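You operate a simulated robot arm through the tools that you are given. There is no shell and no other tool. Be economical: measure what you need, move in short steps, check, and stop when the job is done.

The job below is to be done with a simulated robot arm. You get a single attempt, and the scene is never put back.

Task
Grease the cog under the leg cap and shut the cap again.
Fine: brush grease from the blue tub on the shelf over the leg cog, stand the grease brush back in its cup, and lower the cap by its handle, fingers clear.

The check looks at the end state, three seconds after you hand in, the way a careful person would. Anything else that was tipped, shoved, dropped, spilled or broken makes it a failure. A push-on lid holds only when it is set on centred and level and pressed home; a screw cap is set on level and turned clockwise until tight.

Robot
A 6-joint arm with a two-finger parallel gripper, fixed in place. Base frame: the origin is at the foot of the arm, x ahead of it, y to its left, z up. Lengths are in mm, angles in rad, forces in N, time in s.
Its first joint turns from -1.152 to 1.152 rad. Payload 2.7 kg.
The TCP is the grasp point between the finger pads, 23 mm short of the fingertips. In the tool frame z runs along the fingers and y along their closing line. Largest opening 94 mm; finger width 38, thickness 10; the body of the gripper, 54 by 96 mm, starts 39 mm behind the TCP.
Orientation is that of the tool frame in the base frame, as a unit quaternion [x, y, z, w]. With the fingers straight down and closing along the base's y, the tool's x points along the base's -x, its y along +y and its z along -z.

Tools
- The arm moves only by the tool drive_tool. Its argument "plan" is a list of rows, each a list of 3 entries, a list of its own where there are three numbers: the closure, from 0 (fully open) to 1 (shut), then the shift along the tool's x, y, z in mm, then the turn, a rotation vector about the tool's x, y, z in rad. In form: [[jaw, [x, y, z], [ax, ay, az]], ...]. A call has 1 to 10 rows; each row is the pose to reach, as a shift and turn from the pose commanded when the call began, along the tool's axes at that moment. A row lasts 0.2 s, in which the tool goes at most 50 mm and 0.15 rad; a call with a longer step from one row to the next is refused whole, and so is a gripper value outside its range. A pose out of reach is approached as far as the arm can. The call stops where the force on the tool passes 70 N (or 10 N more than at its start, if that is more) or the arm is blocked; 0.2 s more then pass. Each finger travels about 45 mm/s and halts on what it meets, pressing with about 30 N; the grip force reading is that of the motor and also rises with nothing between the fingers. The clock runs only during rows and for 0.2 s after the last one: add rows that repeat a pose to give the fingers time. It gives the time, the measured TCP pose, the force on the tool (base axes), the opening and the grip force at its end, in the units of the frame above (readings bear some noise), and new pictures: "pictures" is both (left out), scene, wrist or none.
- Cameras (640 x 400 px; columns grow to the right, rows downward): "scene" is fixed at [81.7, -430, 1422.4]; the picture's right is [0.75, -0.66, 0.00], its down [-0.28, -0.32, -0.91] and it looks along [0.60, 0.68, -0.42] (base axes); focal length 287 px, centre (320, 200). "wrist" rides on the gripper at [-39, 0, -44] in the tool frame; the picture's right is [0.00, -1.00, 0.00], its down [0.97, 0.00, -0.24] and it looks along [0.24, 0.00, 0.97] (tool axes); focal length 218 px, centre (320, 200). There is no depth. A picture from a camera that has moved, and an enlarged one, comes with that camera's place and axes in the base frame and with its lens.
- zoom(camera, box): a new picture of the part [left, top, right, bottom] of that camera's present view, enlarged. The clock stands still meanwhile.
- hand_in(): hands the job in; it is judged then, once.

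Work in short steps. Places have to be worked out from the pictures, the camera data and where the tool is seen: move nearer, look again, correct. Check each grasp and each placing, and mend what went wrong. You have 120 turns and 150 pictures in all, those below and enlarged ones among them. Open the gripper and draw the arm clear of the work before you hand the job in, unless the task says otherwise; then end with one line.

The tools are called after "Call:" as name(argument=value, ...) on one line, values as JSON. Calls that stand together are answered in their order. drive_tool: Moves the arm, as the interface text tells. Its arguments: {"type":"object","properties":{"plan":{"type":"array"},"pictures":{"type":"string","enum":["both","scene","wrist","none"]}},"required":["plan"]} The other tools are called the same way: zoom (camera, box) takes an enlarged picture of a part of a camera's view; hand_in () hands the job in.

At the start:

```text
time: 0.0
position: [349.7, -77.2, 1307.2]
ee_rot: [0.0, 1.0, -0.001, 0.0]
contact_force: [0.6, 0.7, -0.4]
opening: 93.8
grip_force: 0.2
```

scene: 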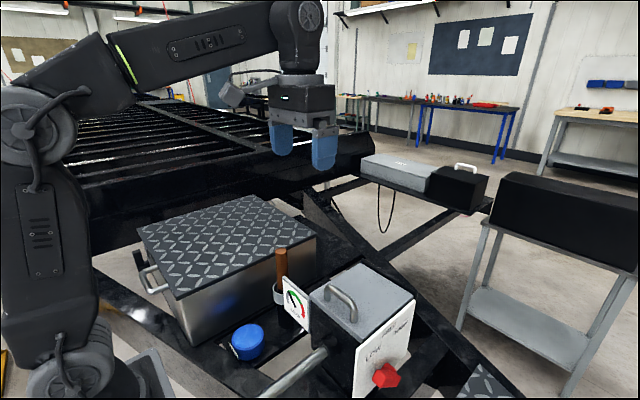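
wrist: 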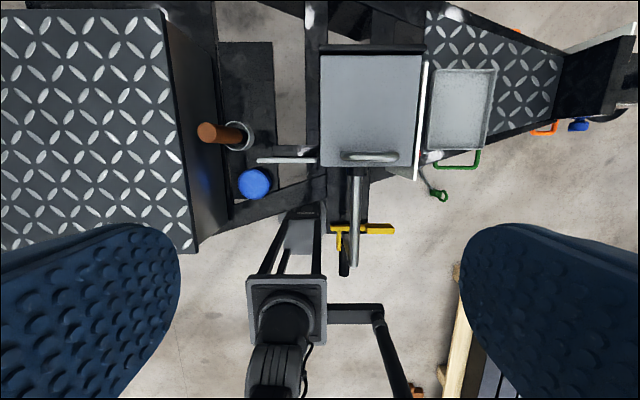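

I'll start by enlarging the region with the tub, brush cup and cap in both views.

Call:
zoom(camera="scene", box=[200, 230, 440, 400])

Call:
zoom(camera="wrist", box=[180, 20, 460, 220])

```text
2.35 times, centred on (320, 315) of scene
camera zoom: at [81.7, -430.0, 1422.4], right [0.75, -0.66, 0.0], down [-0.28, -0.32, -0.91], along [0.6, 0.68, -0.42], focal length 675 px, centre (320, -71)
```

zoom: 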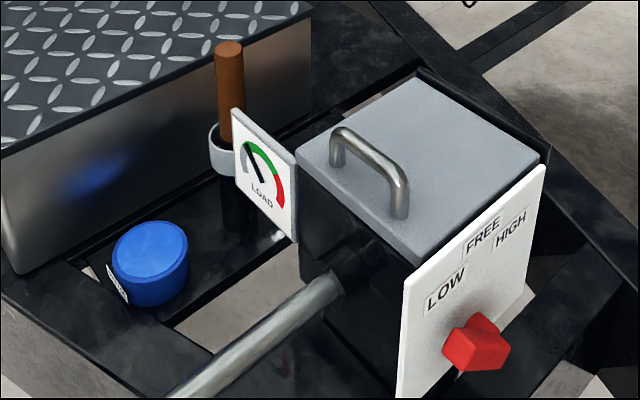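

```text
2.00 times, centred on (320, 120) of wrist
camera zoom: at [389.1, -77.3, 1351.9], right [0.0, -1.0, 0.0], down [-0.97, 0.0, 0.24], along [-0.24, 0.0, -0.97], focal length 436 px, centre (320, 360)
```

zoom: 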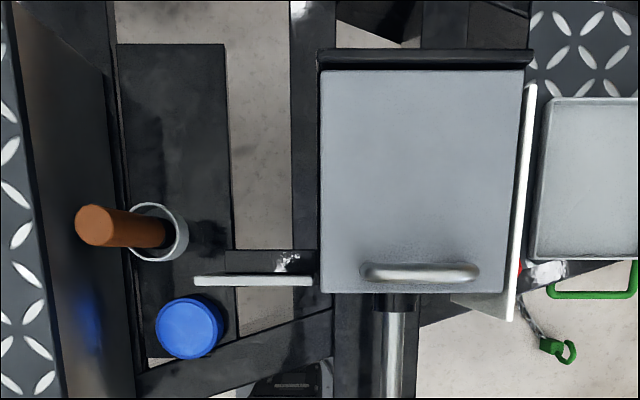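

The tub top is at about (293, 96, 783), the brush handle top at about (408, 92, 1002), and the cap handle at about (375, -152, 1039) with the hinge on the far side. I'll move over the tub for a closer look.

Call:
drive_tool(plan=[[0, [4, 28, 30], [0, 0, 0]], [0, [8, 56, 60], [0, 0, 0]], [0, [12, 84, 90], [0, 0, 0]], [0, [16, 112, 120], [0, 0, 0]], [0, [20, 140, 150], [0, 0, 0]], [0, [20, 140, 150], [0, 0, 0]]], pictures="both")

```text
time: 1.4
position: [330.8, 63.5, 1155.8]
ee_rot: [0.0, 1.0, 0.0, 0.002]
contact_force: [0.4, 0.2, -0.1]
opening: 93.9
grip_force: 0.1
camera wrist: at [369.3, 62.7, 1202.9], right [0.0, -1.0, 0.0], down [-0.97, 0.0, 0.24], along [-0.24, 0.0, -0.97], focal length 218 px, centre (320, 200)
```

scene: 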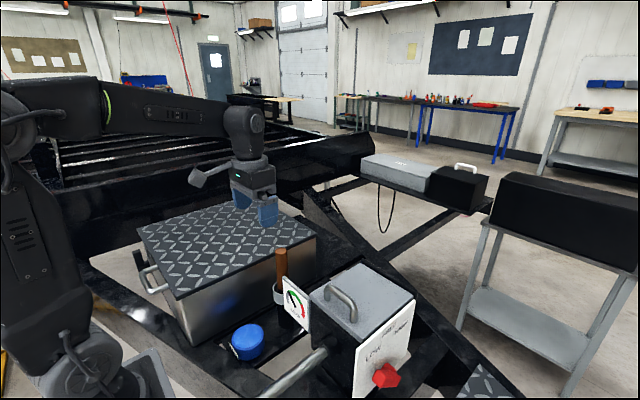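
wrist: 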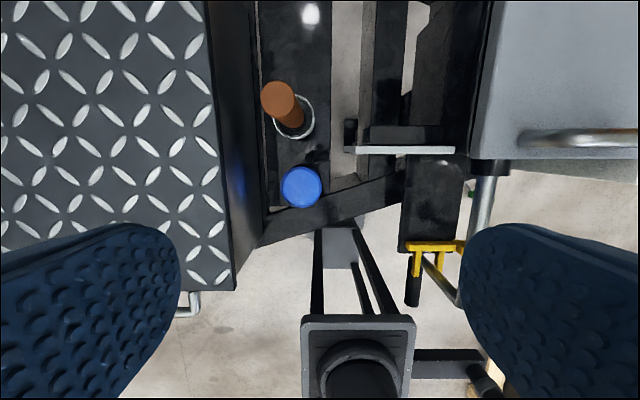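

Call:
zoom(camera="wrist", box=[240, 60, 400, 220])

Call:
zoom(camera="scene", box=[210, 235, 310, 370])

```text
2.50 times, centred on (320, 140) of wrist
camera zoom: at [369.3, 62.7, 1202.9], right [0.0, -1.0, 0.0], down [-0.97, 0.0, 0.24], along [-0.24, 0.0, -0.97], focal length 546 px, centre (320, 350)
```

zoom: 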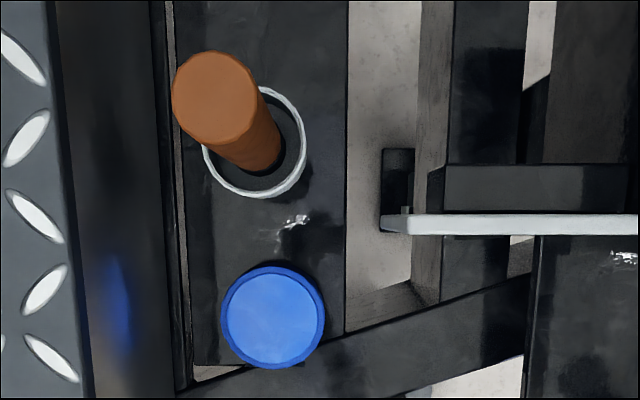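

```text
2.96 times, centred on (260, 302) of scene
camera zoom: at [81.7, -430.0, 1422.4], right [0.75, -0.66, 0.0], down [-0.28, -0.32, -0.91], along [0.6, 0.68, -0.42], focal length 850 px, centre (498, -104)
```

zoom: 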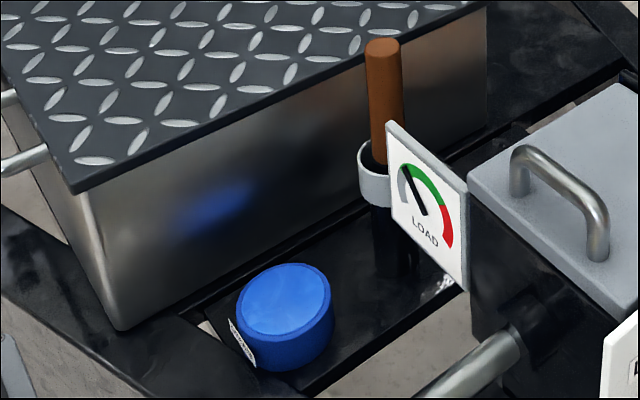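

The tub's top shows a rim with a lighter disc, and I can't tell if that is grease or a lid. I'll move lower over it.

Call:
drive_tool(plan=[[0, [10, 5, 45], [0, 0, 0]], [0, [20, 15, 90], [0, 0, 0]], [0, [25, 25, 130], [0, 0, 0]], [0, [25, 25, 150], [0, 0, 0]], [0, [25, 25, 150], [0, 0, 0]]], pictures="wrist")

Call:
zoom(camera="wrist", box=[240, 0, 400, 260])

```text
time: 2.6
position: [304.7, 87.7, 1006.9]
ee_rot: [0.0, 1.0, 0.0, 0.0]
contact_force: [-0.3, 1.1, 0.6]
opening: 94.0
grip_force: 0.1
camera wrist: at [344.9, 87.4, 1051.5], right [0.0, -1.0, 0.0], down [-0.97, 0.0, 0.24], along [-0.24, 0.0, -0.97], focal length 218 px, centre (320, 200)
```

wrist: 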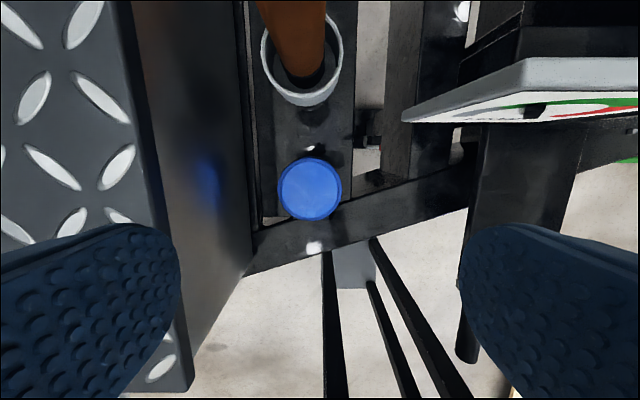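

```text
1.54 times, centred on (320, 130) of wrist
camera zoom: at [344.9, 87.4, 1051.5], right [0.0, -1.0, 0.0], down [-0.97, 0.0, 0.24], along [-0.24, 0.0, -0.97], focal length 336 px, centre (320, 308)
```

zoom: 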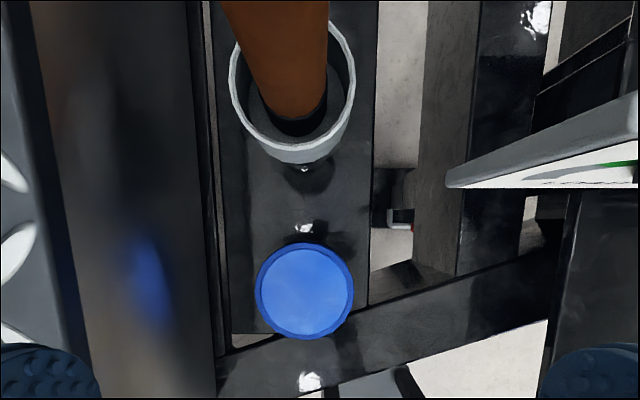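

Call:
zoom(camera="wrist", box=[270, 145, 350, 225])

Call:
zoom(camera="scene", box=[222, 315, 272, 367])

```text
5.00 times, centred on (310, 185) of wrist
camera zoom: at [344.9, 87.4, 1051.5], right [0.0, -1.0, 0.0], down [-0.97, 0.0, 0.24], along [-0.24, 0.0, -0.97], focal length 1091 px, centre (370, 275)
```

zoom: 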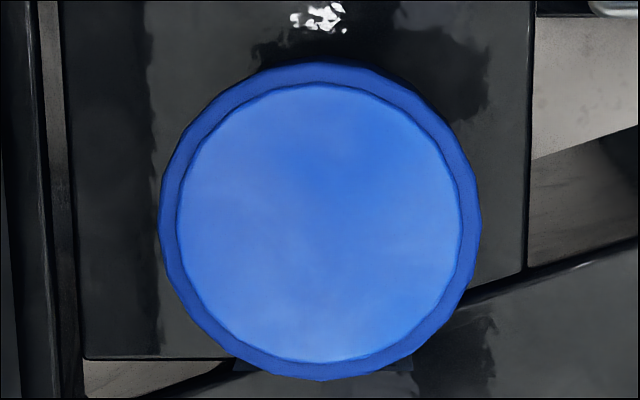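

```text
7.69 times, centred on (247, 341) of scene
camera zoom: at [81.7, -430.0, 1422.4], right [0.75, -0.66, 0.0], down [-0.28, -0.32, -0.91], along [0.6, 0.68, -0.42], focal length 2206 px, centre (882, -885)
```

zoom: 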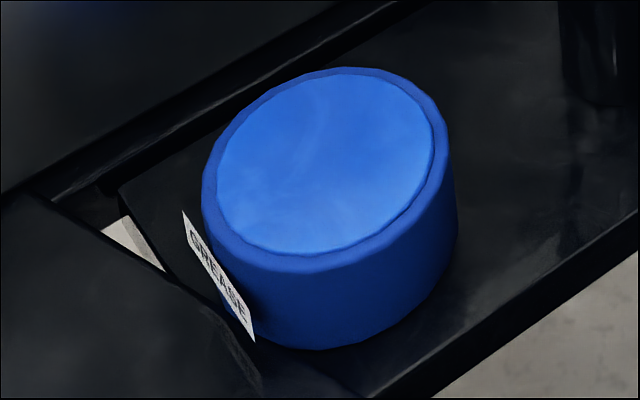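

The disc stands slightly proud with no lid edge or knob, so I take it to be grease filled to the brim. Now I'll go above the cap handle and yaw 90° so the fingers close along x.

Call:
drive_tool(plan=[[0, [0, 0, -48], [0, 0, -0.1]], [0, [0, -10, -95], [0, 0, -0.24]], [0, [-8, -35, -135], [0, 0, -0.38]], [0, [-20, -70, -165], [0, 0, -0.52]], [0, [-30, -110, -185], [0, 0, -0.66]], [0, [-40, -150, -193], [0, 0, -0.8]], [0, [-55, -190, -193], [0, 0, -0.94]], [0, [-65, -225, -193], [0, 0, -1.08]], [0, [-70, -240, -193], [0, 0, -1.22]], [0, [-70, -240, -193], [0, 0, -1.36]]], pictures="none")

Call:
drive_tool(plan=[[0, [0, 0, 0], [0, 0, -0.12]], [0, [0, 0, 0], [0, 0, -0.211]], [0, [0, 0, 0], [0, 0, -0.211]]], pictures="both")

```text
time: 4.8
position: [376.1, -152.4, 1199.0]
ee_rot: [-0.629, 0.778, -0.001, 0.001]
contact_force: [-0.7, -0.6, -0.3]
opening: 93.9
grip_force: 0.0
```

```text
time: 5.6
position: [374.7, -152.7, 1199.8]
ee_rot: [0.707, -0.707, 0.001, -0.001]
contact_force: [0.3, -0.4, -0.3]
opening: 94.1
grip_force: 0.2
camera wrist: at [375.4, -113.5, 1245.5], right [1.0, 0.0, 0.0], down [0.0, -0.97, 0.24], along [0.0, -0.24, -0.97], focal length 218 px, centre (320, 200)
```

scene: 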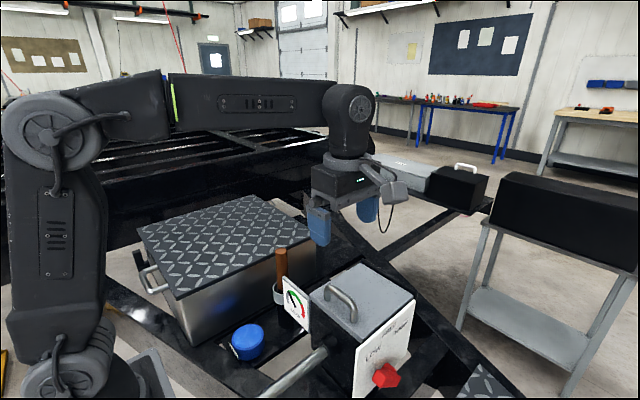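
wrist: 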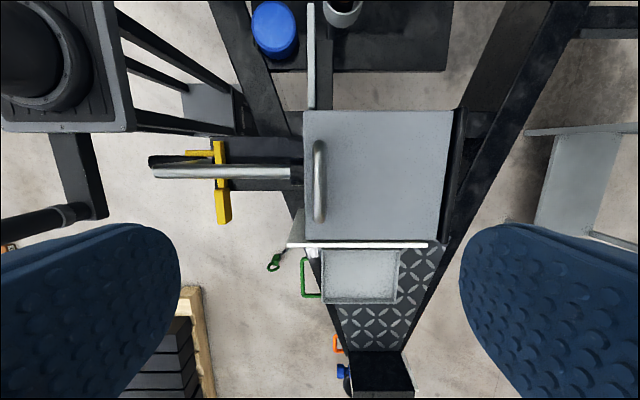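

Handle bar is centred at about (375, -149). I'll descend to z≈1085 with the fingers part closed and look at its height.

Call:
drive_tool(plan=[[0.5, [0, 0, 40], [0, 0, 0]], [0.5, [-3, 0, 80], [0, 0, 0]], [0.5, [-3, 0, 115], [0, 0, 0]], [0.5, [-3, 0, 115], [0, 0, 0]]], pictures="both")

Call:
zoom(camera="scene", box=[280, 220, 440, 320])

```text
time: 6.6
position: [375.3, -150.3, 1084.4]
ee_rot: [-0.707, 0.707, -0.001, 0.001]
contact_force: [0.1, -0.2, 0.1]
opening: 46.9
grip_force: 0.1
camera wrist: at [375.1, -110.6, 1129.7], right [1.0, 0.0, 0.0], down [0.0, -0.97, 0.24], along [0.0, -0.24, -0.97], focal length 218 px, centre (320, 200)
```

scene: 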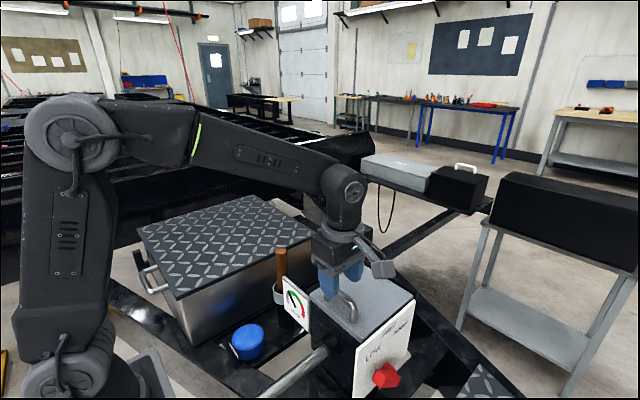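
wrist: 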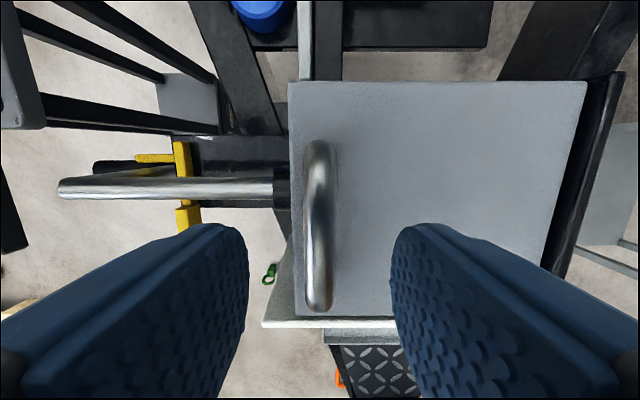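

```text
4.00 times, centred on (360, 270) of scene
camera zoom: at [81.7, -430.0, 1422.4], right [0.75, -0.66, 0.0], down [-0.28, -0.32, -0.91], along [0.6, 0.68, -0.42], focal length 1147 px, centre (160, -80)
```

zoom: 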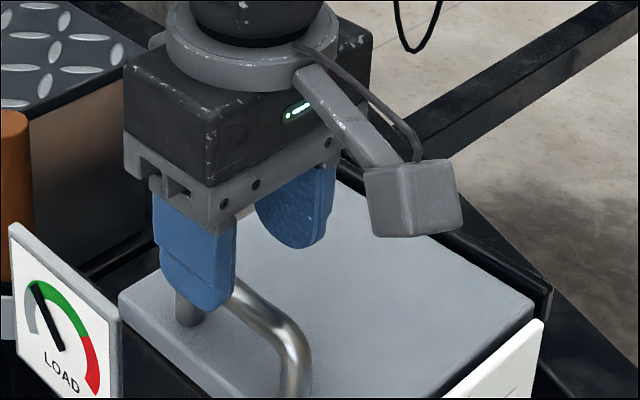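

Bar top is at about z=1040 and cap top at about 1006. I'll go down to z≈1035 and close on the bar.

Call:
drive_tool(plan=[[0.5, [0, 0, 25], [0, 0, 0]], [0.5, [0, 0, 49], [0, 0, 0]], [0.8, [0, 0, 49], [0, 0, 0]], [1, [0, 0, 49], [0, 0, 0]], [1, [0, 0, 49], [0, 0, 0]], [1, [0, 0, 49], [0, 0, 0]]], pictures="both")

```text
time: 8.0
position: [374.5, -149.7, 1034.1]
ee_rot: [-0.707, 0.707, -0.001, 0.001]
contact_force: [3.1, -0.1, -2.9]
opening: 13.1
grip_force: 45.3
camera wrist: at [375.1, -110.4, 1080.3], right [1.0, 0.0, 0.0], down [0.0, -0.97, 0.24], along [0.0, -0.24, -0.97], focal length 218 px, centre (320, 200)
```

scene: 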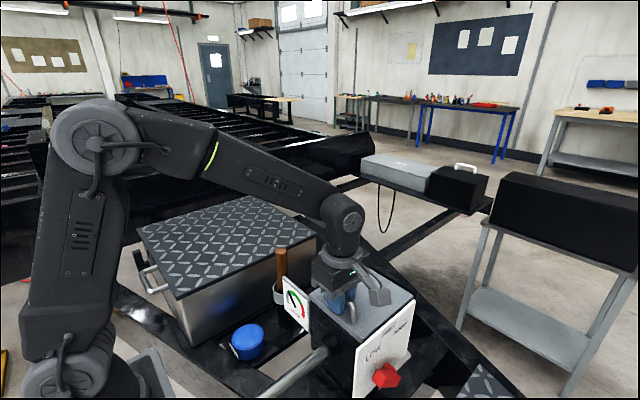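
wrist: 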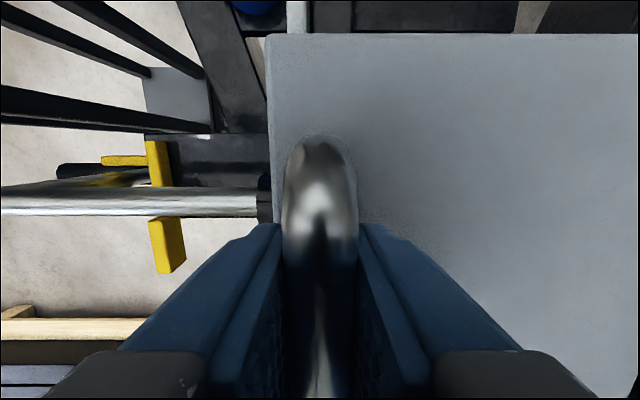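

Gripped at 13 mm. Taking the hinge at about (515, 1002), I'll start the opening arc and check the forces.

Call:
drive_tool(plan=[[1, [0, -1.8, -7], [-0.05, 0, 0]], [1, [0, -3.9, -13.9], [-0.1, 0, 0]], [1, [0, -6.4, -20.7], [-0.15, 0, 0]], [1, [0, -9.2, -27.3], [-0.2, 0, 0]], [1, [0, -9.2, -27.3], [-0.2, 0, 0]]], pictures="scene")

```text
time: 9.2
position: [385.2, -149.5, 1062.8]
ee_rot: [0.704, -0.703, -0.07, 0.071]
contact_force: [-1.0, 0.0, 1.3]
opening: 13.4
grip_force: 44.6
```

scene: 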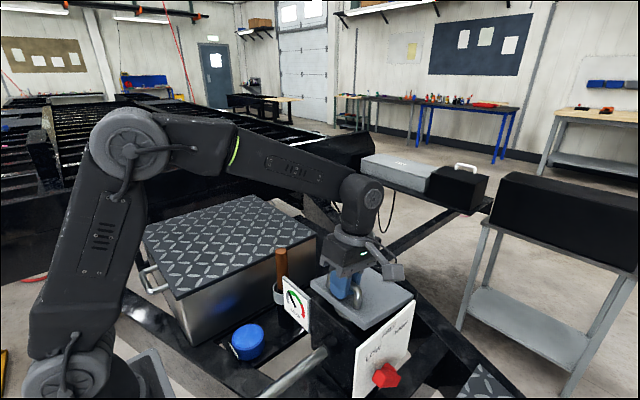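

Forces stay low, so the arc fits. I'll continue by another 0.5 rad.

Call:
drive_tool(plan=[[1, [0, -3.9, -13.9], [-0.1, 0, 0]], [1, [0, -9.2, -27.3], [-0.2, 0, 0]], [1, [0, -15.7, -40.1], [-0.3, 0, 0]], [1, [0, -23.6, -52.2], [-0.4, 0, 0]], [1, [0, -32.5, -63.4], [-0.5, 0, 0]], [1, [0, -32.5, -63.4], [-0.5, 0, 0]]], pictures="scene")

```text
time: 10.6
position: [414.3, -149.1, 1105.2]
ee_rot: [-0.664, 0.665, 0.24, -0.243]
contact_force: [-14.4, -13.7, 16.4]
opening: 13.4
grip_force: 45.0
out of reach, approached as far as the arm can: row 5, 6
```

scene: 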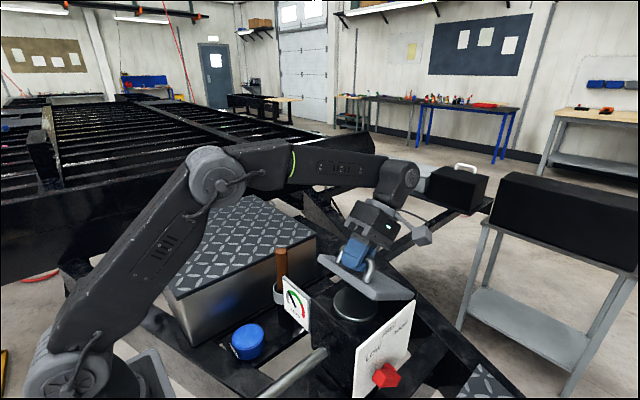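

The tool would have to bend back toward the robot, which its wrist can't do. I'll lower the cap again and regrip nearer the fingertips, so the bar can turn in the grip while the tool stays vertical.

Call:
drive_tool(plan=[[1, [0, 2.5, 14.2], [0.1, 0, 0]], [1, [0, 3.6, 28.5], [0.2, 0, 0]], [1, [0, 3.6, 28.5], [0.2, 0, 0]]], pictures="scene")

```text
time: 11.4
position: [395.6, -150.0, 1082.5]
ee_rot: [0.686, -0.685, -0.172, 0.174]
contact_force: [16.3, -27.0, -15.7]
opening: 13.2
grip_force: 45.1
```

scene: 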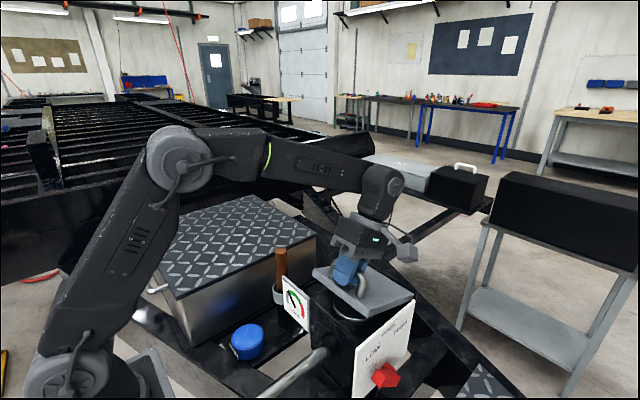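

Call:
drive_tool(plan=[[1, [0, 0.9, 9.8], [0.14, 0, 0]], [1, [0, 0.5, 24.1], [0.28, 0, 0]], [1, [0, -1.2, 38.5], [0.394, 0, 0]], [1, [0, -4.1, 51.7], [0.494, 0, 0]], [1, [0, -4.1, 51.7], [0.494, 0, 0]]], pictures="scene")

```text
time: 12.6
position: [376.5, -149.0, 1038.7]
ee_rot: [-0.707, 0.707, -0.006, 0.004]
contact_force: [40.8, -16.9, -12.2]
opening: 13.5
grip_force: 45.5
```

scene: 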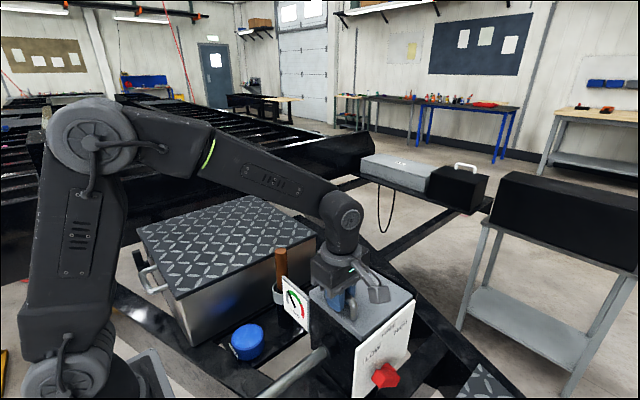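

Cap is essentially closed. I'll release, rise 12 mm so the bar sits near the tips, and regrip.

Call:
drive_tool(plan=[[0.75, [0, 0, 0], [0, 0, 0]], [0.7, [0, 0, 0], [0, 0, 0]], [0.7, [0, 0, -5], [0, 0, 0]], [0.7, [0, 0, -11], [0, 0, 0]], [0.7, [0, 0, -11], [0, 0, 0]]], pictures="both")

Call:
zoom(camera="scene", box=[280, 240, 440, 340])

```text
time: 13.8
position: [371.1, -147.5, 1047.0]
ee_rot: [0.707, -0.707, -0.003, 0.001]
contact_force: [-0.2, -0.5, -1.0]
opening: 28.3
grip_force: 0.1
camera wrist: at [372.7, -108.6, 1093.8], right [1.0, 0.0, 0.0], down [0.0, -0.97, 0.24], along [0.0, -0.24, -0.97], focal length 218 px, centre (320, 200)
```

scene: 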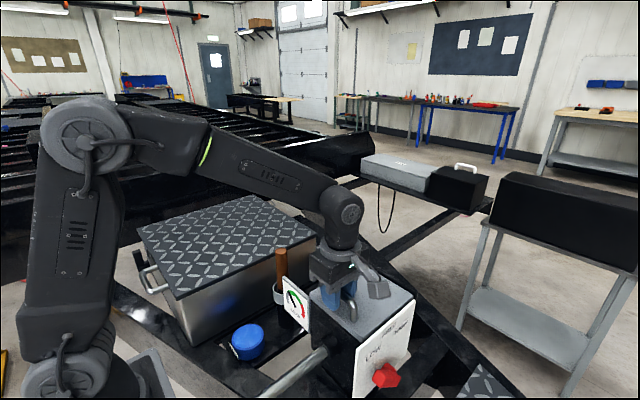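
wrist: 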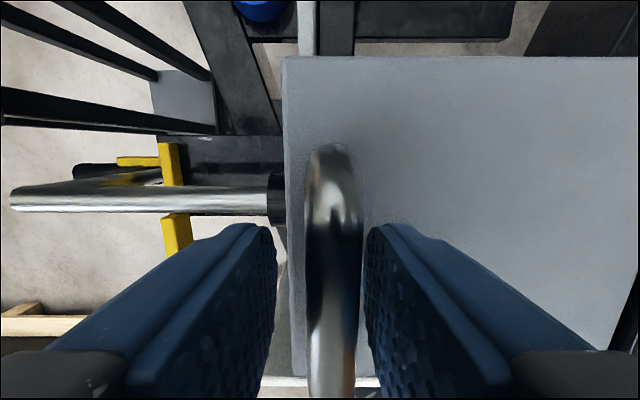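

```text
4.00 times, centred on (360, 290) of scene
camera zoom: at [81.7, -430.0, 1422.4], right [0.75, -0.66, 0.0], down [-0.28, -0.32, -0.91], along [0.6, 0.68, -0.42], focal length 1147 px, centre (160, -160)
```

zoom: 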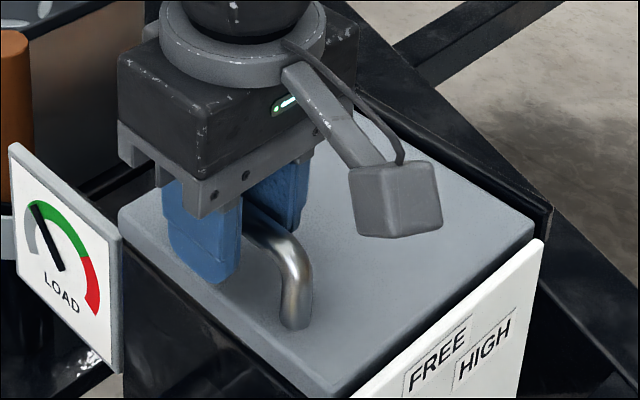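

Bar at x≈375.5. I'll shift 4 mm, grip, and lift along the arc with the tool vertical.

Call:
drive_tool(plan=[[0.7, [0, -4, 0], [0, 0, 0]], [1, [0, -4, 0], [0, 0, 0]], [1, [0, -4, 0], [0, 0, 0]], [1, [0, -4, 0], [0, 0, 0]], [1, [0, -7.9, -13.9], [0, 0, 0]], [1, [0, -13.2, -27.3], [0, 0, 0]], [1, [0, -19.7, -40.1], [0, 0, 0]], [1, [0, -19.7, -40.1], [0, 0, 0]]], pictures="scene")

Call:
zoom(camera="scene", box=[280, 220, 440, 320])

```text
time: 15.6
position: [392.7, -147.9, 1087.7]
ee_rot: [0.708, -0.706, 0.0, 0.002]
contact_force: [4.0, -3.1, -4.6]
opening: 13.2
grip_force: 44.7
```

scene: 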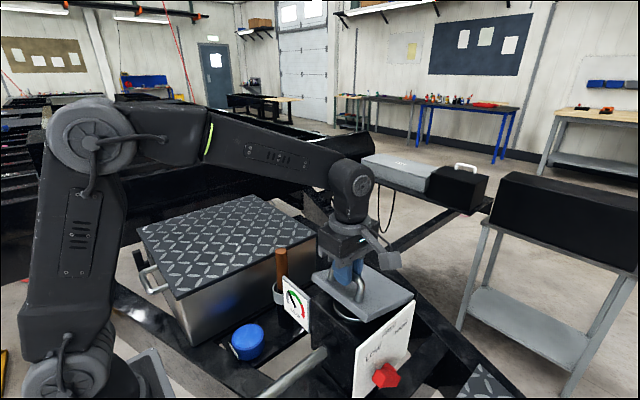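

```text
4.00 times, centred on (360, 270) of scene
camera zoom: at [81.9, -430.1, 1422.3], right [0.75, -0.66, 0.0], down [-0.28, -0.32, -0.91], along [0.6, 0.68, -0.42], focal length 1147 px, centre (160, -80)
```

zoom: 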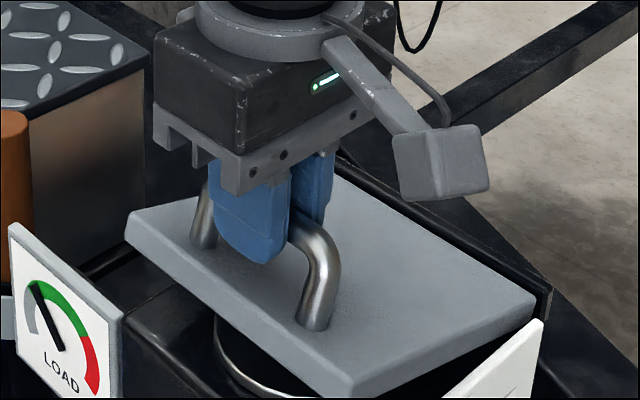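

Rolling in the grip works with low force. I'll continue to about 1.0 rad.

Call:
drive_tool(plan=[[1, [0, -7.9, -12.1], [0, 0, 0]], [1, [0, -16.8, -23.3], [0, 0, 0]], [1, [0, -26.9, -33.6], [0, 0, 0]], [1, [0, -38, -42.9], [0, 0, 0]], [1, [0, -49.9, -51], [0, 0, 0]], [1, [0, -62.5, -57.9], [0, 0, 0]], [1, [0, -75.8, -63.4], [0, 0, 0]], [1, [0, -75.8, -63.4], [0, 0, 0]]], pictures="scene")

Call:
zoom(camera="scene", box=[280, 180, 480, 320])

```text
time: 17.4
position: [468.4, -147.2, 1153.8]
ee_rot: [-0.707, 0.707, 0.001, -0.001]
contact_force: [-3.1, -2.8, 3.2]
opening: 13.6
grip_force: 45.0
```

scene: 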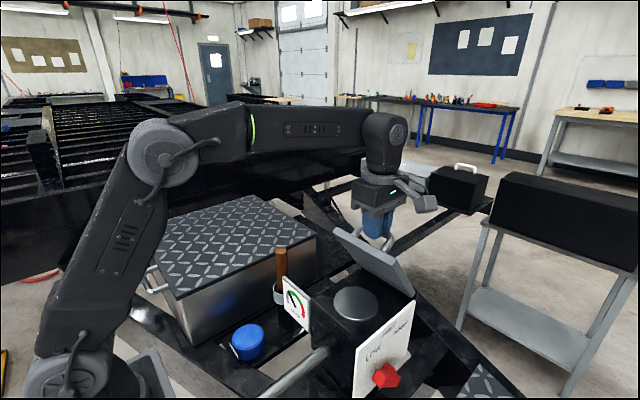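

```text
2.86 times, centred on (380, 250) of scene
camera zoom: at [81.5, -430.0, 1422.4], right [0.75, -0.66, 0.0], down [-0.28, -0.32, -0.91], along [0.6, 0.68, -0.42], focal length 819 px, centre (149, 57)
```

zoom: 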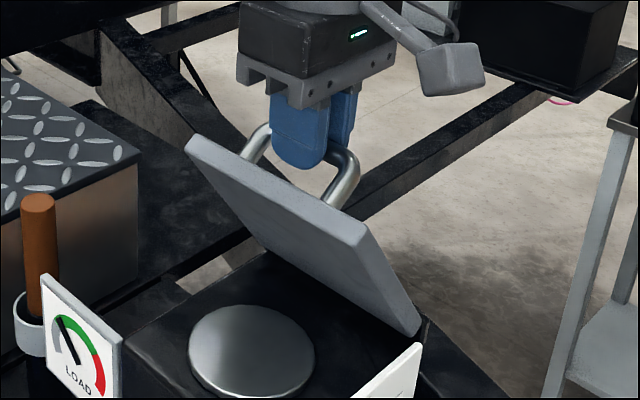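

Call:
drive_tool(plan=[[1, [0, -13.8, -4.2], [0, 0, 0]], [1, [0, -27.9, -7], [0, 0, 0]], [1, [0, -42.2, -8.5], [0, 0, 0]], [1, [0, -56.6, -8.4], [0, 0, 0]], [1, [0, -71, -6.9], [0, 0, 0]], [1, [0, -71, -6.9], [0, 0, 0]]], pictures="scene")

Call:
zoom(camera="scene", box=[280, 180, 480, 320])

```text
time: 18.8
position: [536.9, -147.9, 1160.0]
ee_rot: [-0.707, 0.708, 0.007, -0.006]
contact_force: [-44.6, 2.6, 6.9]
opening: 13.9
grip_force: 45.0
```

scene: 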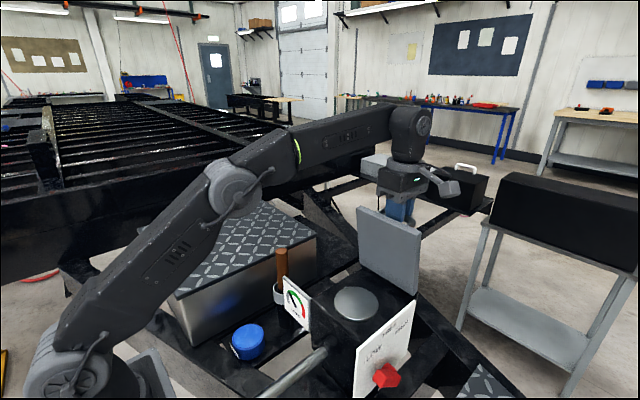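

```text
2.86 times, centred on (380, 250) of scene
camera zoom: at [80.0, -429.8, 1422.5], right [0.75, -0.66, 0.0], down [-0.27, -0.32, -0.91], along [0.6, 0.68, -0.42], focal length 819 px, centre (149, 57)
```

zoom: 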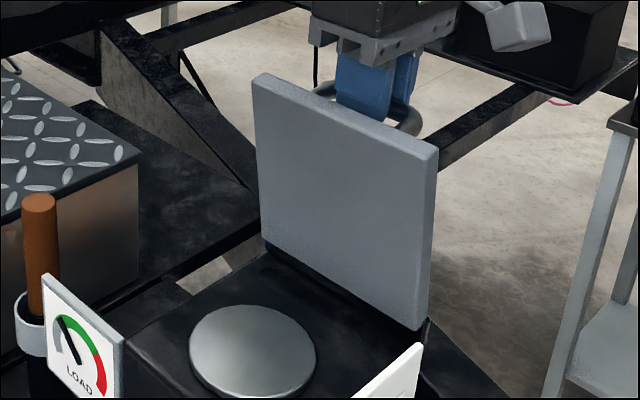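

Force −44 N in x suggests the cap is near its stop, about vertical. I'll nudge slightly further to see.

Call:
drive_tool(plan=[[1, [0, -3, 0.5], [0, 0, 0]], [1, [0, -6, 1], [0, 0, 0]], [1, [0, -6, 1], [0, 0, 0]]], pictures="none")

```text
time: 19.4
position: [536.1, -147.0, 1158.9]
ee_rot: [-0.704, 0.71, 0.015, -0.013]
contact_force: [-33.3, 9.1, 1.8]
opening: 13.6
grip_force: 45.3
stopped in row 2: the force on the tool passed its limit (the readings are from after the stop); the commanded pose is now the measured one
```

The cap has reached its stop. I'll open the fingers slightly, keeping the bar trapped, to see if it stays up.

Call:
drive_tool(plan=[[0.8, [0, 0, 0], [0, 0, 0]], [0.76, [0, 1, 0], [0, 0, 0]], [0.76, [0, 1, 0], [0, 0, 0]], [0.76, [0, 1, 0], [0, 0, 0]]], pictures="both")

Call:
zoom(camera="scene", box=[340, 180, 440, 250])

```text
time: 20.4
position: [538.4, -148.0, 1158.1]
ee_rot: [-0.706, 0.708, 0.011, -0.009]
contact_force: [-0.2, 0.2, 0.3]
opening: 22.7
grip_force: 0.0
camera wrist: at [539.7, -108.6, 1203.7], right [1.0, 0.0, -0.03], down [0.0, -0.97, 0.24], along [-0.03, -0.24, -0.97], focal length 218 px, centre (320, 200)
```

scene: 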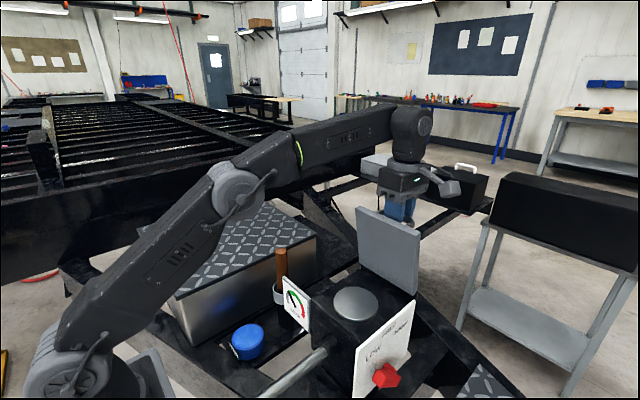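
wrist: 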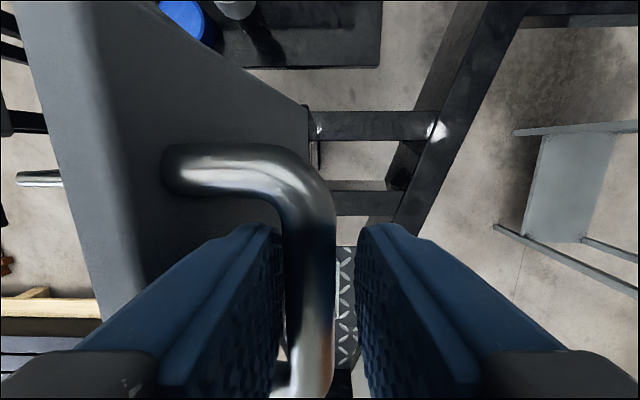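

```text
5.71 times, centred on (390, 215) of scene
camera zoom: at [81.7, -430.0, 1422.4], right [0.75, -0.66, 0.0], down [-0.28, -0.32, -0.91], along [0.6, 0.68, -0.42], focal length 1639 px, centre (-80, 114)
```

zoom: 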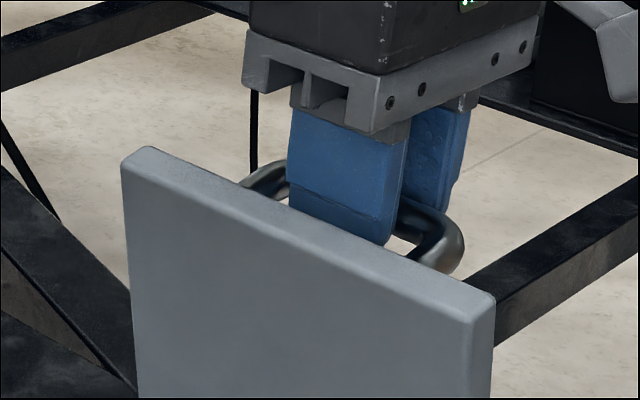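

The cap stands with no force on the fingers. I'll back out upward and check it stays.

Call:
drive_tool(plan=[[0.76, [0, 0, -10], [0, 0, 0]], [0.74, [0, 0, -25], [0, 0, 0]], [0.74, [0, 0, -60], [0, 0, 0]], [0.74, [0, 0, -60], [0, 0, 0]], [0.74, [0, 0, -60], [0, 0, 0]]], pictures="both")

```text
time: 21.6
position: [527.4, -145.8, 1208.9]
ee_rot: [-0.706, 0.708, 0.011, -0.011]
contact_force: [-0.2, 0.2, 0.9]
opening: 24.2
grip_force: 0.1
out of reach, approached as far as the arm can: row 3, 4, 5
camera wrist: at [528.3, -106.5, 1255.3], right [1.0, 0.0, -0.03], down [0.0, -0.97, 0.24], along [-0.03, -0.24, -0.97], focal length 218 px, centre (320, 200)
```

scene: 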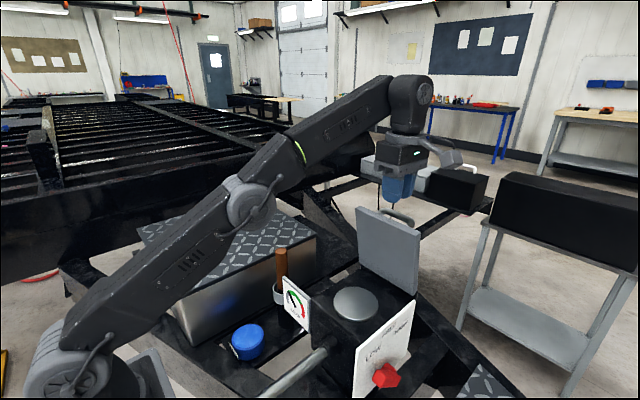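
wrist: 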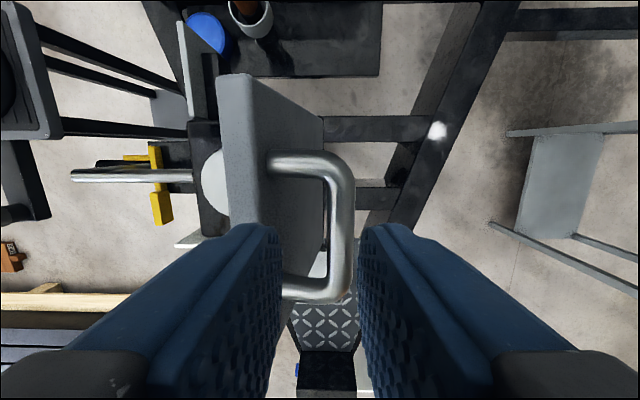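

The cap stays open by itself. I'll retreat over the housing, yawing back to default, to view the cog from above.

Call:
drive_tool(plan=[[0.5, [0, 15, -5], [0, 0, 0.1]], [0.5, [0, 40, -10], [0, 0, 0.24]], [0.5, [0, 70, -15], [0, 0, 0.38]], [0.3, [0, 105, -20], [0, 0, 0.52]], [0, [0, 140, -20], [0, 0, 0.66]], [0, [0, 165, -20], [0, 0, 0.8]], [0, [0, 180, -20], [0, 0, 0.94]], [0, [0, 180, -20], [0, 0, 1.08]], [0, [0, 180, -20], [0, 0, 1.22]], [0, [0, 180, -20], [0, 0, 1.36]]], pictures="none")

Call:
drive_tool(plan=[[0, [0, 0, 0], [0, 0, 0.11]], [0, [0, 0, 0], [0, 0, 0.21]], [0, [0, 0, 0], [0, 0, 0.21]]], pictures="both")

```text
time: 23.8
position: [347.8, -145.4, 1234.0]
ee_rot: [-0.102, 0.995, 0.003, -0.015]
contact_force: [0.6, -0.4, -0.6]
opening: 94.1
grip_force: 0.0
```

```text
time: 24.6
position: [346.7, -145.7, 1234.5]
ee_rot: [0.002, 1.0, 0.002, -0.015]
contact_force: [-0.1, -0.3, -0.7]
opening: 94.1
grip_force: 0.0
camera wrist: at [387.0, -145.2, 1279.3], right [0.0, -1.0, 0.0], down [-0.96, 0.0, 0.27], along [-0.27, 0.0, -0.96], focal length 218 px, centre (320, 200)
```

scene: 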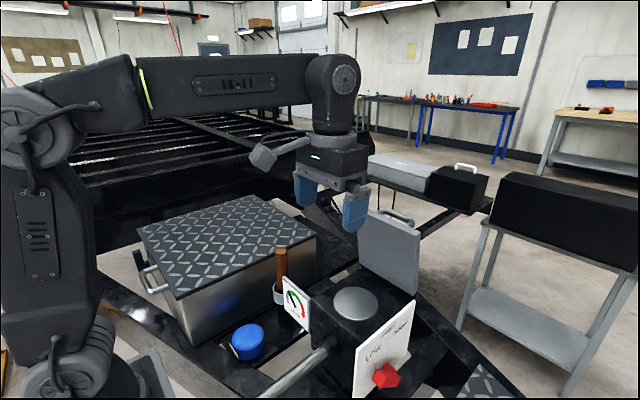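
wrist: 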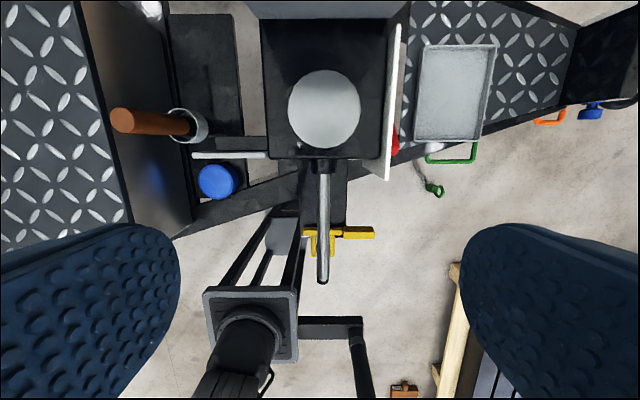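

Cog disc centre is about (420, -152, 996). Next I'll move above the brush handle at about (408, 98, 1002), correcting the small tilt.

Call:
drive_tool(plan=[[0, [-8, 40, 0], [0, -0.015, 0]], [0, [-16, 80, 0], [0, -0.03, 0]], [0, [-26, 120, 10], [0, -0.03, 0]], [0, [-38, 160, 30], [0, -0.03, 0]], [0, [-50, 200, 50], [0, -0.03, 0]], [0, [-60, 235, 80], [0, -0.03, 0]], [0, [-65, 244, 128], [0, -0.03, 0]], [0, [-65, 244, 128], [0, -0.03, 0]]], pictures="both")

```text
time: 26.4
position: [408.5, 99.1, 1105.2]
ee_rot: [0.002, 1.0, 0.002, -0.001]
contact_force: [0.4, 0.3, -0.7]
opening: 93.7
grip_force: 0.0
camera wrist: at [446.8, 98.7, 1150.5], right [0.0, -1.0, 0.0], down [-0.97, 0.0, 0.24], along [-0.24, 0.0, -0.97], focal length 218 px, centre (320, 200)
```

scene: 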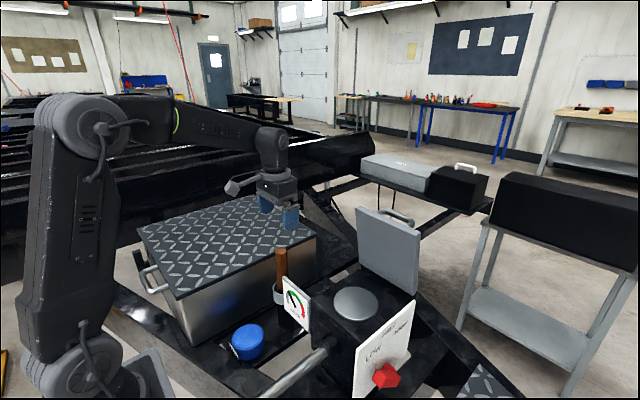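
wrist: 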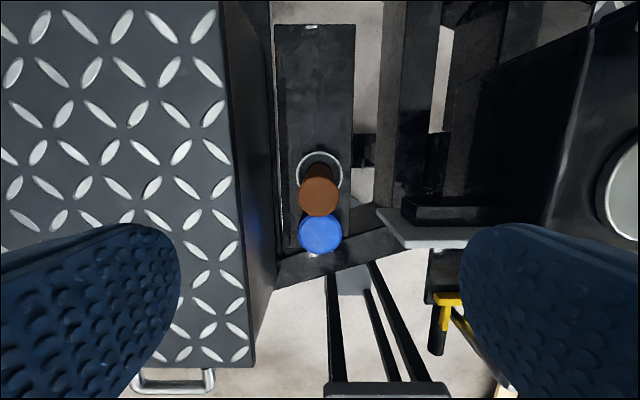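

Handle is at (412, 99). I'll descend to z≈973 and grip it.

Call:
drive_tool(plan=[[0.3, [-3.5, 0, 40], [0, 0, 0]], [0.35, [-3.5, 0, 80], [0, 0, 0]], [0.35, [-3.5, 0, 115], [0, 0, 0]], [0.35, [-3.5, 0, 132], [0, 0, 0]], [0.8, [-3.5, 0, 132], [0, 0, 0]], [1, [-3.5, 0, 132], [0, 0, 0]], [1, [-3.5, 0, 132], [0, 0, 0]], [1, [-3.5, 0, 132], [0, 0, 0]]], pictures="both")

```text
time: 28.1
position: [412.1, 97.5, 973.1]
ee_rot: [0.001, 1.0, 0.001, 0.0]
contact_force: [-0.5, -0.2, 0.7]
opening: 30.7
grip_force: 29.9
camera wrist: at [451.4, 99.0, 1018.8], right [0.0, -1.0, 0.0], down [-0.97, 0.0, 0.24], along [-0.24, 0.0, -0.97], focal length 218 px, centre (320, 200)
```

scene: 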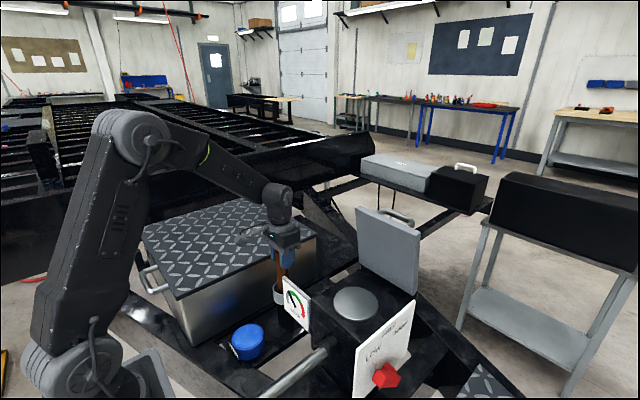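
wrist: 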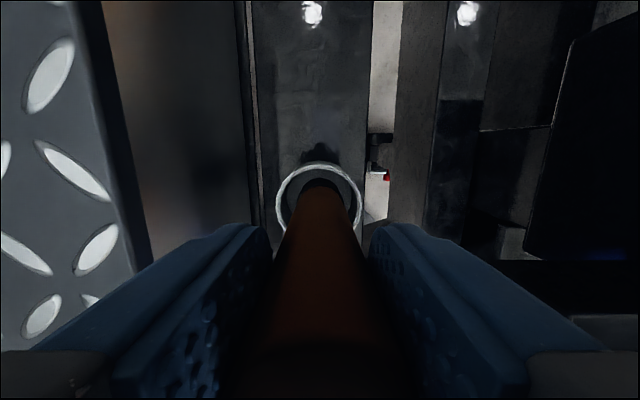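

Closing at 30.7 mm on the handle. I'll let the fingers settle, then lift straight up in steps.

Call:
drive_tool(plan=[[1, [0, 0, 0], [0, 0, 0]], [1, [0, 0, -40], [0, 0, 0]], [1, [0, 0, -85], [0, 0, 0]], [1, [0, 0, -130], [0, 0, 0]], [1, [0, 0, -160], [0, 0, 0]], [1, [0, 0, -160], [0, 0, 0]]], pictures="both")

Call:
zoom(camera="scene", box=[220, 150, 340, 330])

```text
time: 29.6
position: [413.4, 98.8, 1133.2]
ee_rot: [0.001, 1.0, 0.0, 0.0]
contact_force: [0.2, 0.2, -0.1]
opening: 31.1
grip_force: 30.1
camera wrist: at [452.0, 98.9, 1179.0], right [0.0, -1.0, 0.0], down [-0.97, 0.0, 0.24], along [-0.24, 0.0, -0.97], focal length 218 px, centre (320, 200)
```

scene: 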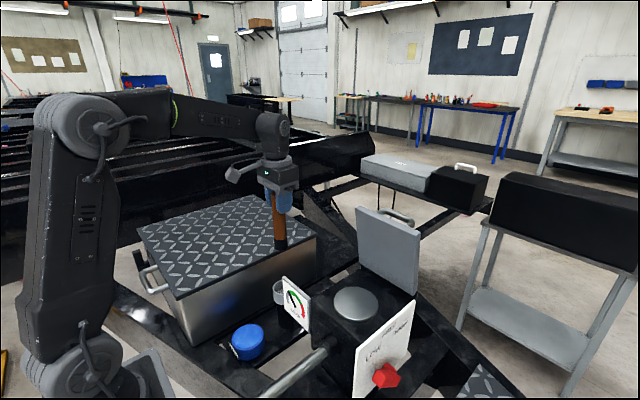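
wrist: 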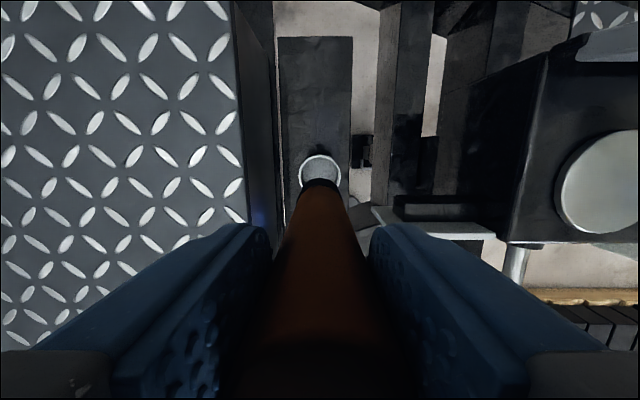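

```text
2.22 times, centred on (280, 240) of scene
camera zoom: at [81.7, -430.0, 1422.4], right [0.75, -0.66, 0.0], down [-0.28, -0.32, -0.91], along [0.6, 0.68, -0.42], focal length 637 px, centre (409, 111)
```

zoom: 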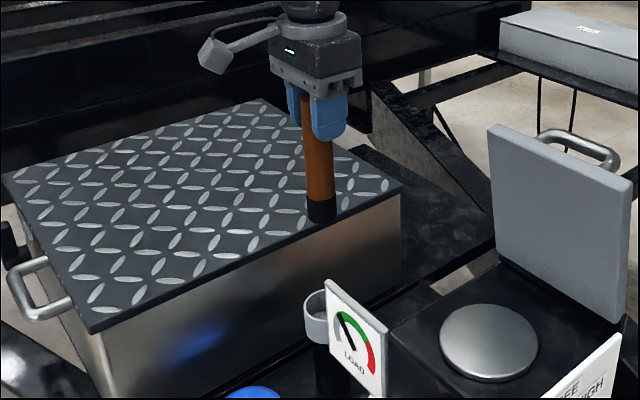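

The brush is held vertically, its tip about 132 mm below the TCP. I'll move over the tub at (292.5, 98) and stop with the tip about 40 mm above it.

Call:
drive_tool(plan=[[1, [40, 0, 0], [0, 0, 0]], [1, [80, 0, 0], [0, 0, 0]], [1, [115, 0, 10], [0, 0, 0]], [1, [120.5, 0, 50], [0, 0, 0]], [1, [120.5, 0, 95], [0, 0, 0]], [1, [120.5, 0, 135], [0, 0, 0]], [1, [120.5, 0, 173], [0, 0, 0]], [1, [120.5, 0, 173], [0, 0, 0]]], pictures="both")

Call:
zoom(camera="scene", box=[190, 240, 310, 380])

```text
time: 31.4
position: [291.6, 99.5, 960.7]
ee_rot: [0.001, 1.0, 0.001, 0.0]
contact_force: [0.0, -0.3, -0.9]
opening: 30.8
grip_force: 30.4
camera wrist: at [331.0, 98.9, 1006.2], right [0.0, -1.0, 0.0], down [-0.97, 0.0, 0.24], along [-0.24, 0.0, -0.97], focal length 218 px, centre (320, 200)
```

scene: 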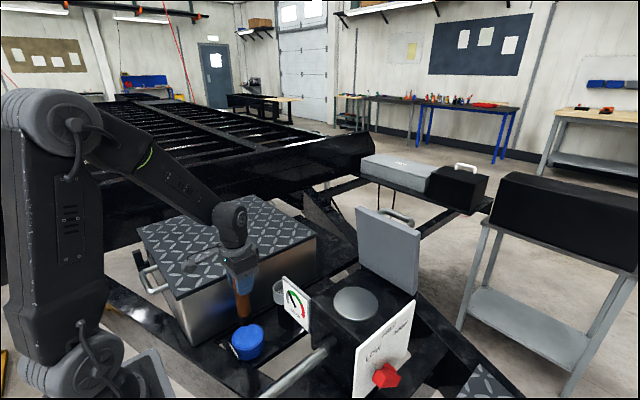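
wrist: 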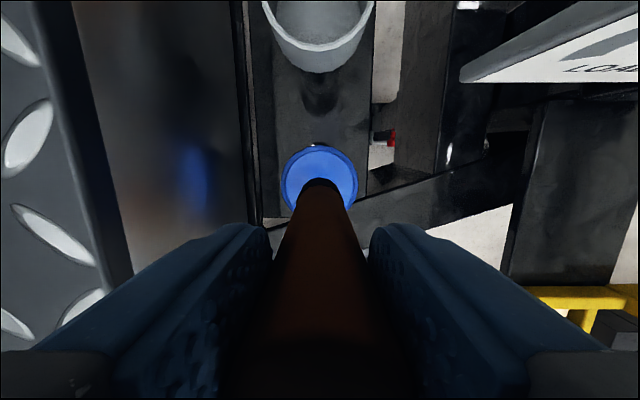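

```text
2.86 times, centred on (250, 310) of scene
camera zoom: at [81.7, -430.0, 1422.4], right [0.75, -0.66, 0.0], down [-0.28, -0.32, -0.91], along [0.6, 0.68, -0.42], focal length 819 px, centre (520, -114)
```

zoom: 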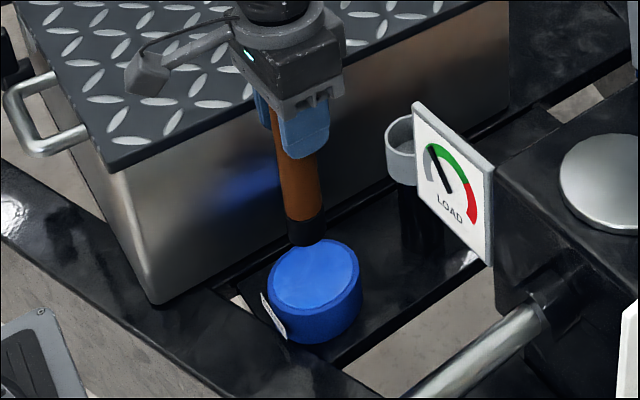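

The tip is aligned over the tub centre. I'll lower gently to the surface and watch the force.

Call:
drive_tool(plan=[[1, [0, 0, 15], [0, 0, 0]], [1, [0, 0, 30], [0, 0, 0]], [1, [0, 0, 38], [0, 0, 0]], [1, [0, 0, 43], [0, 0, 0]], [1, [0, 0, 47], [0, 0, 0]], [1, [0, 0, 47], [0, 0, 0]]], pictures="scene")

Call:
zoom(camera="scene", box=[210, 280, 290, 380])

```text
time: 32.8
position: [292.2, 99.4, 912.7]
ee_rot: [0.001, 1.0, 0.001, 0.0]
contact_force: [-0.1, 0.2, -0.2]
opening: 31.2
grip_force: 30.2
```

scene: 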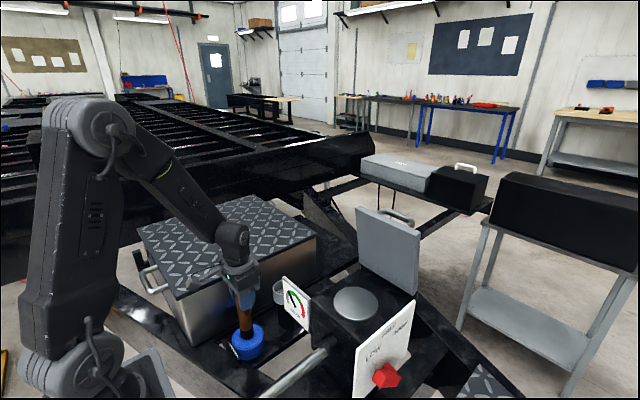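

```text
4.00 times, centred on (250, 330) of scene
camera zoom: at [81.7, -430.0, 1422.4], right [0.75, -0.66, 0.0], down [-0.28, -0.32, -0.91], along [0.6, 0.68, -0.42], focal length 1147 px, centre (600, -320)
```

zoom: 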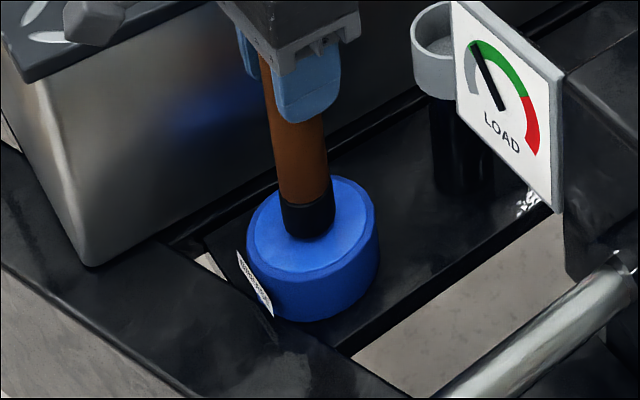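

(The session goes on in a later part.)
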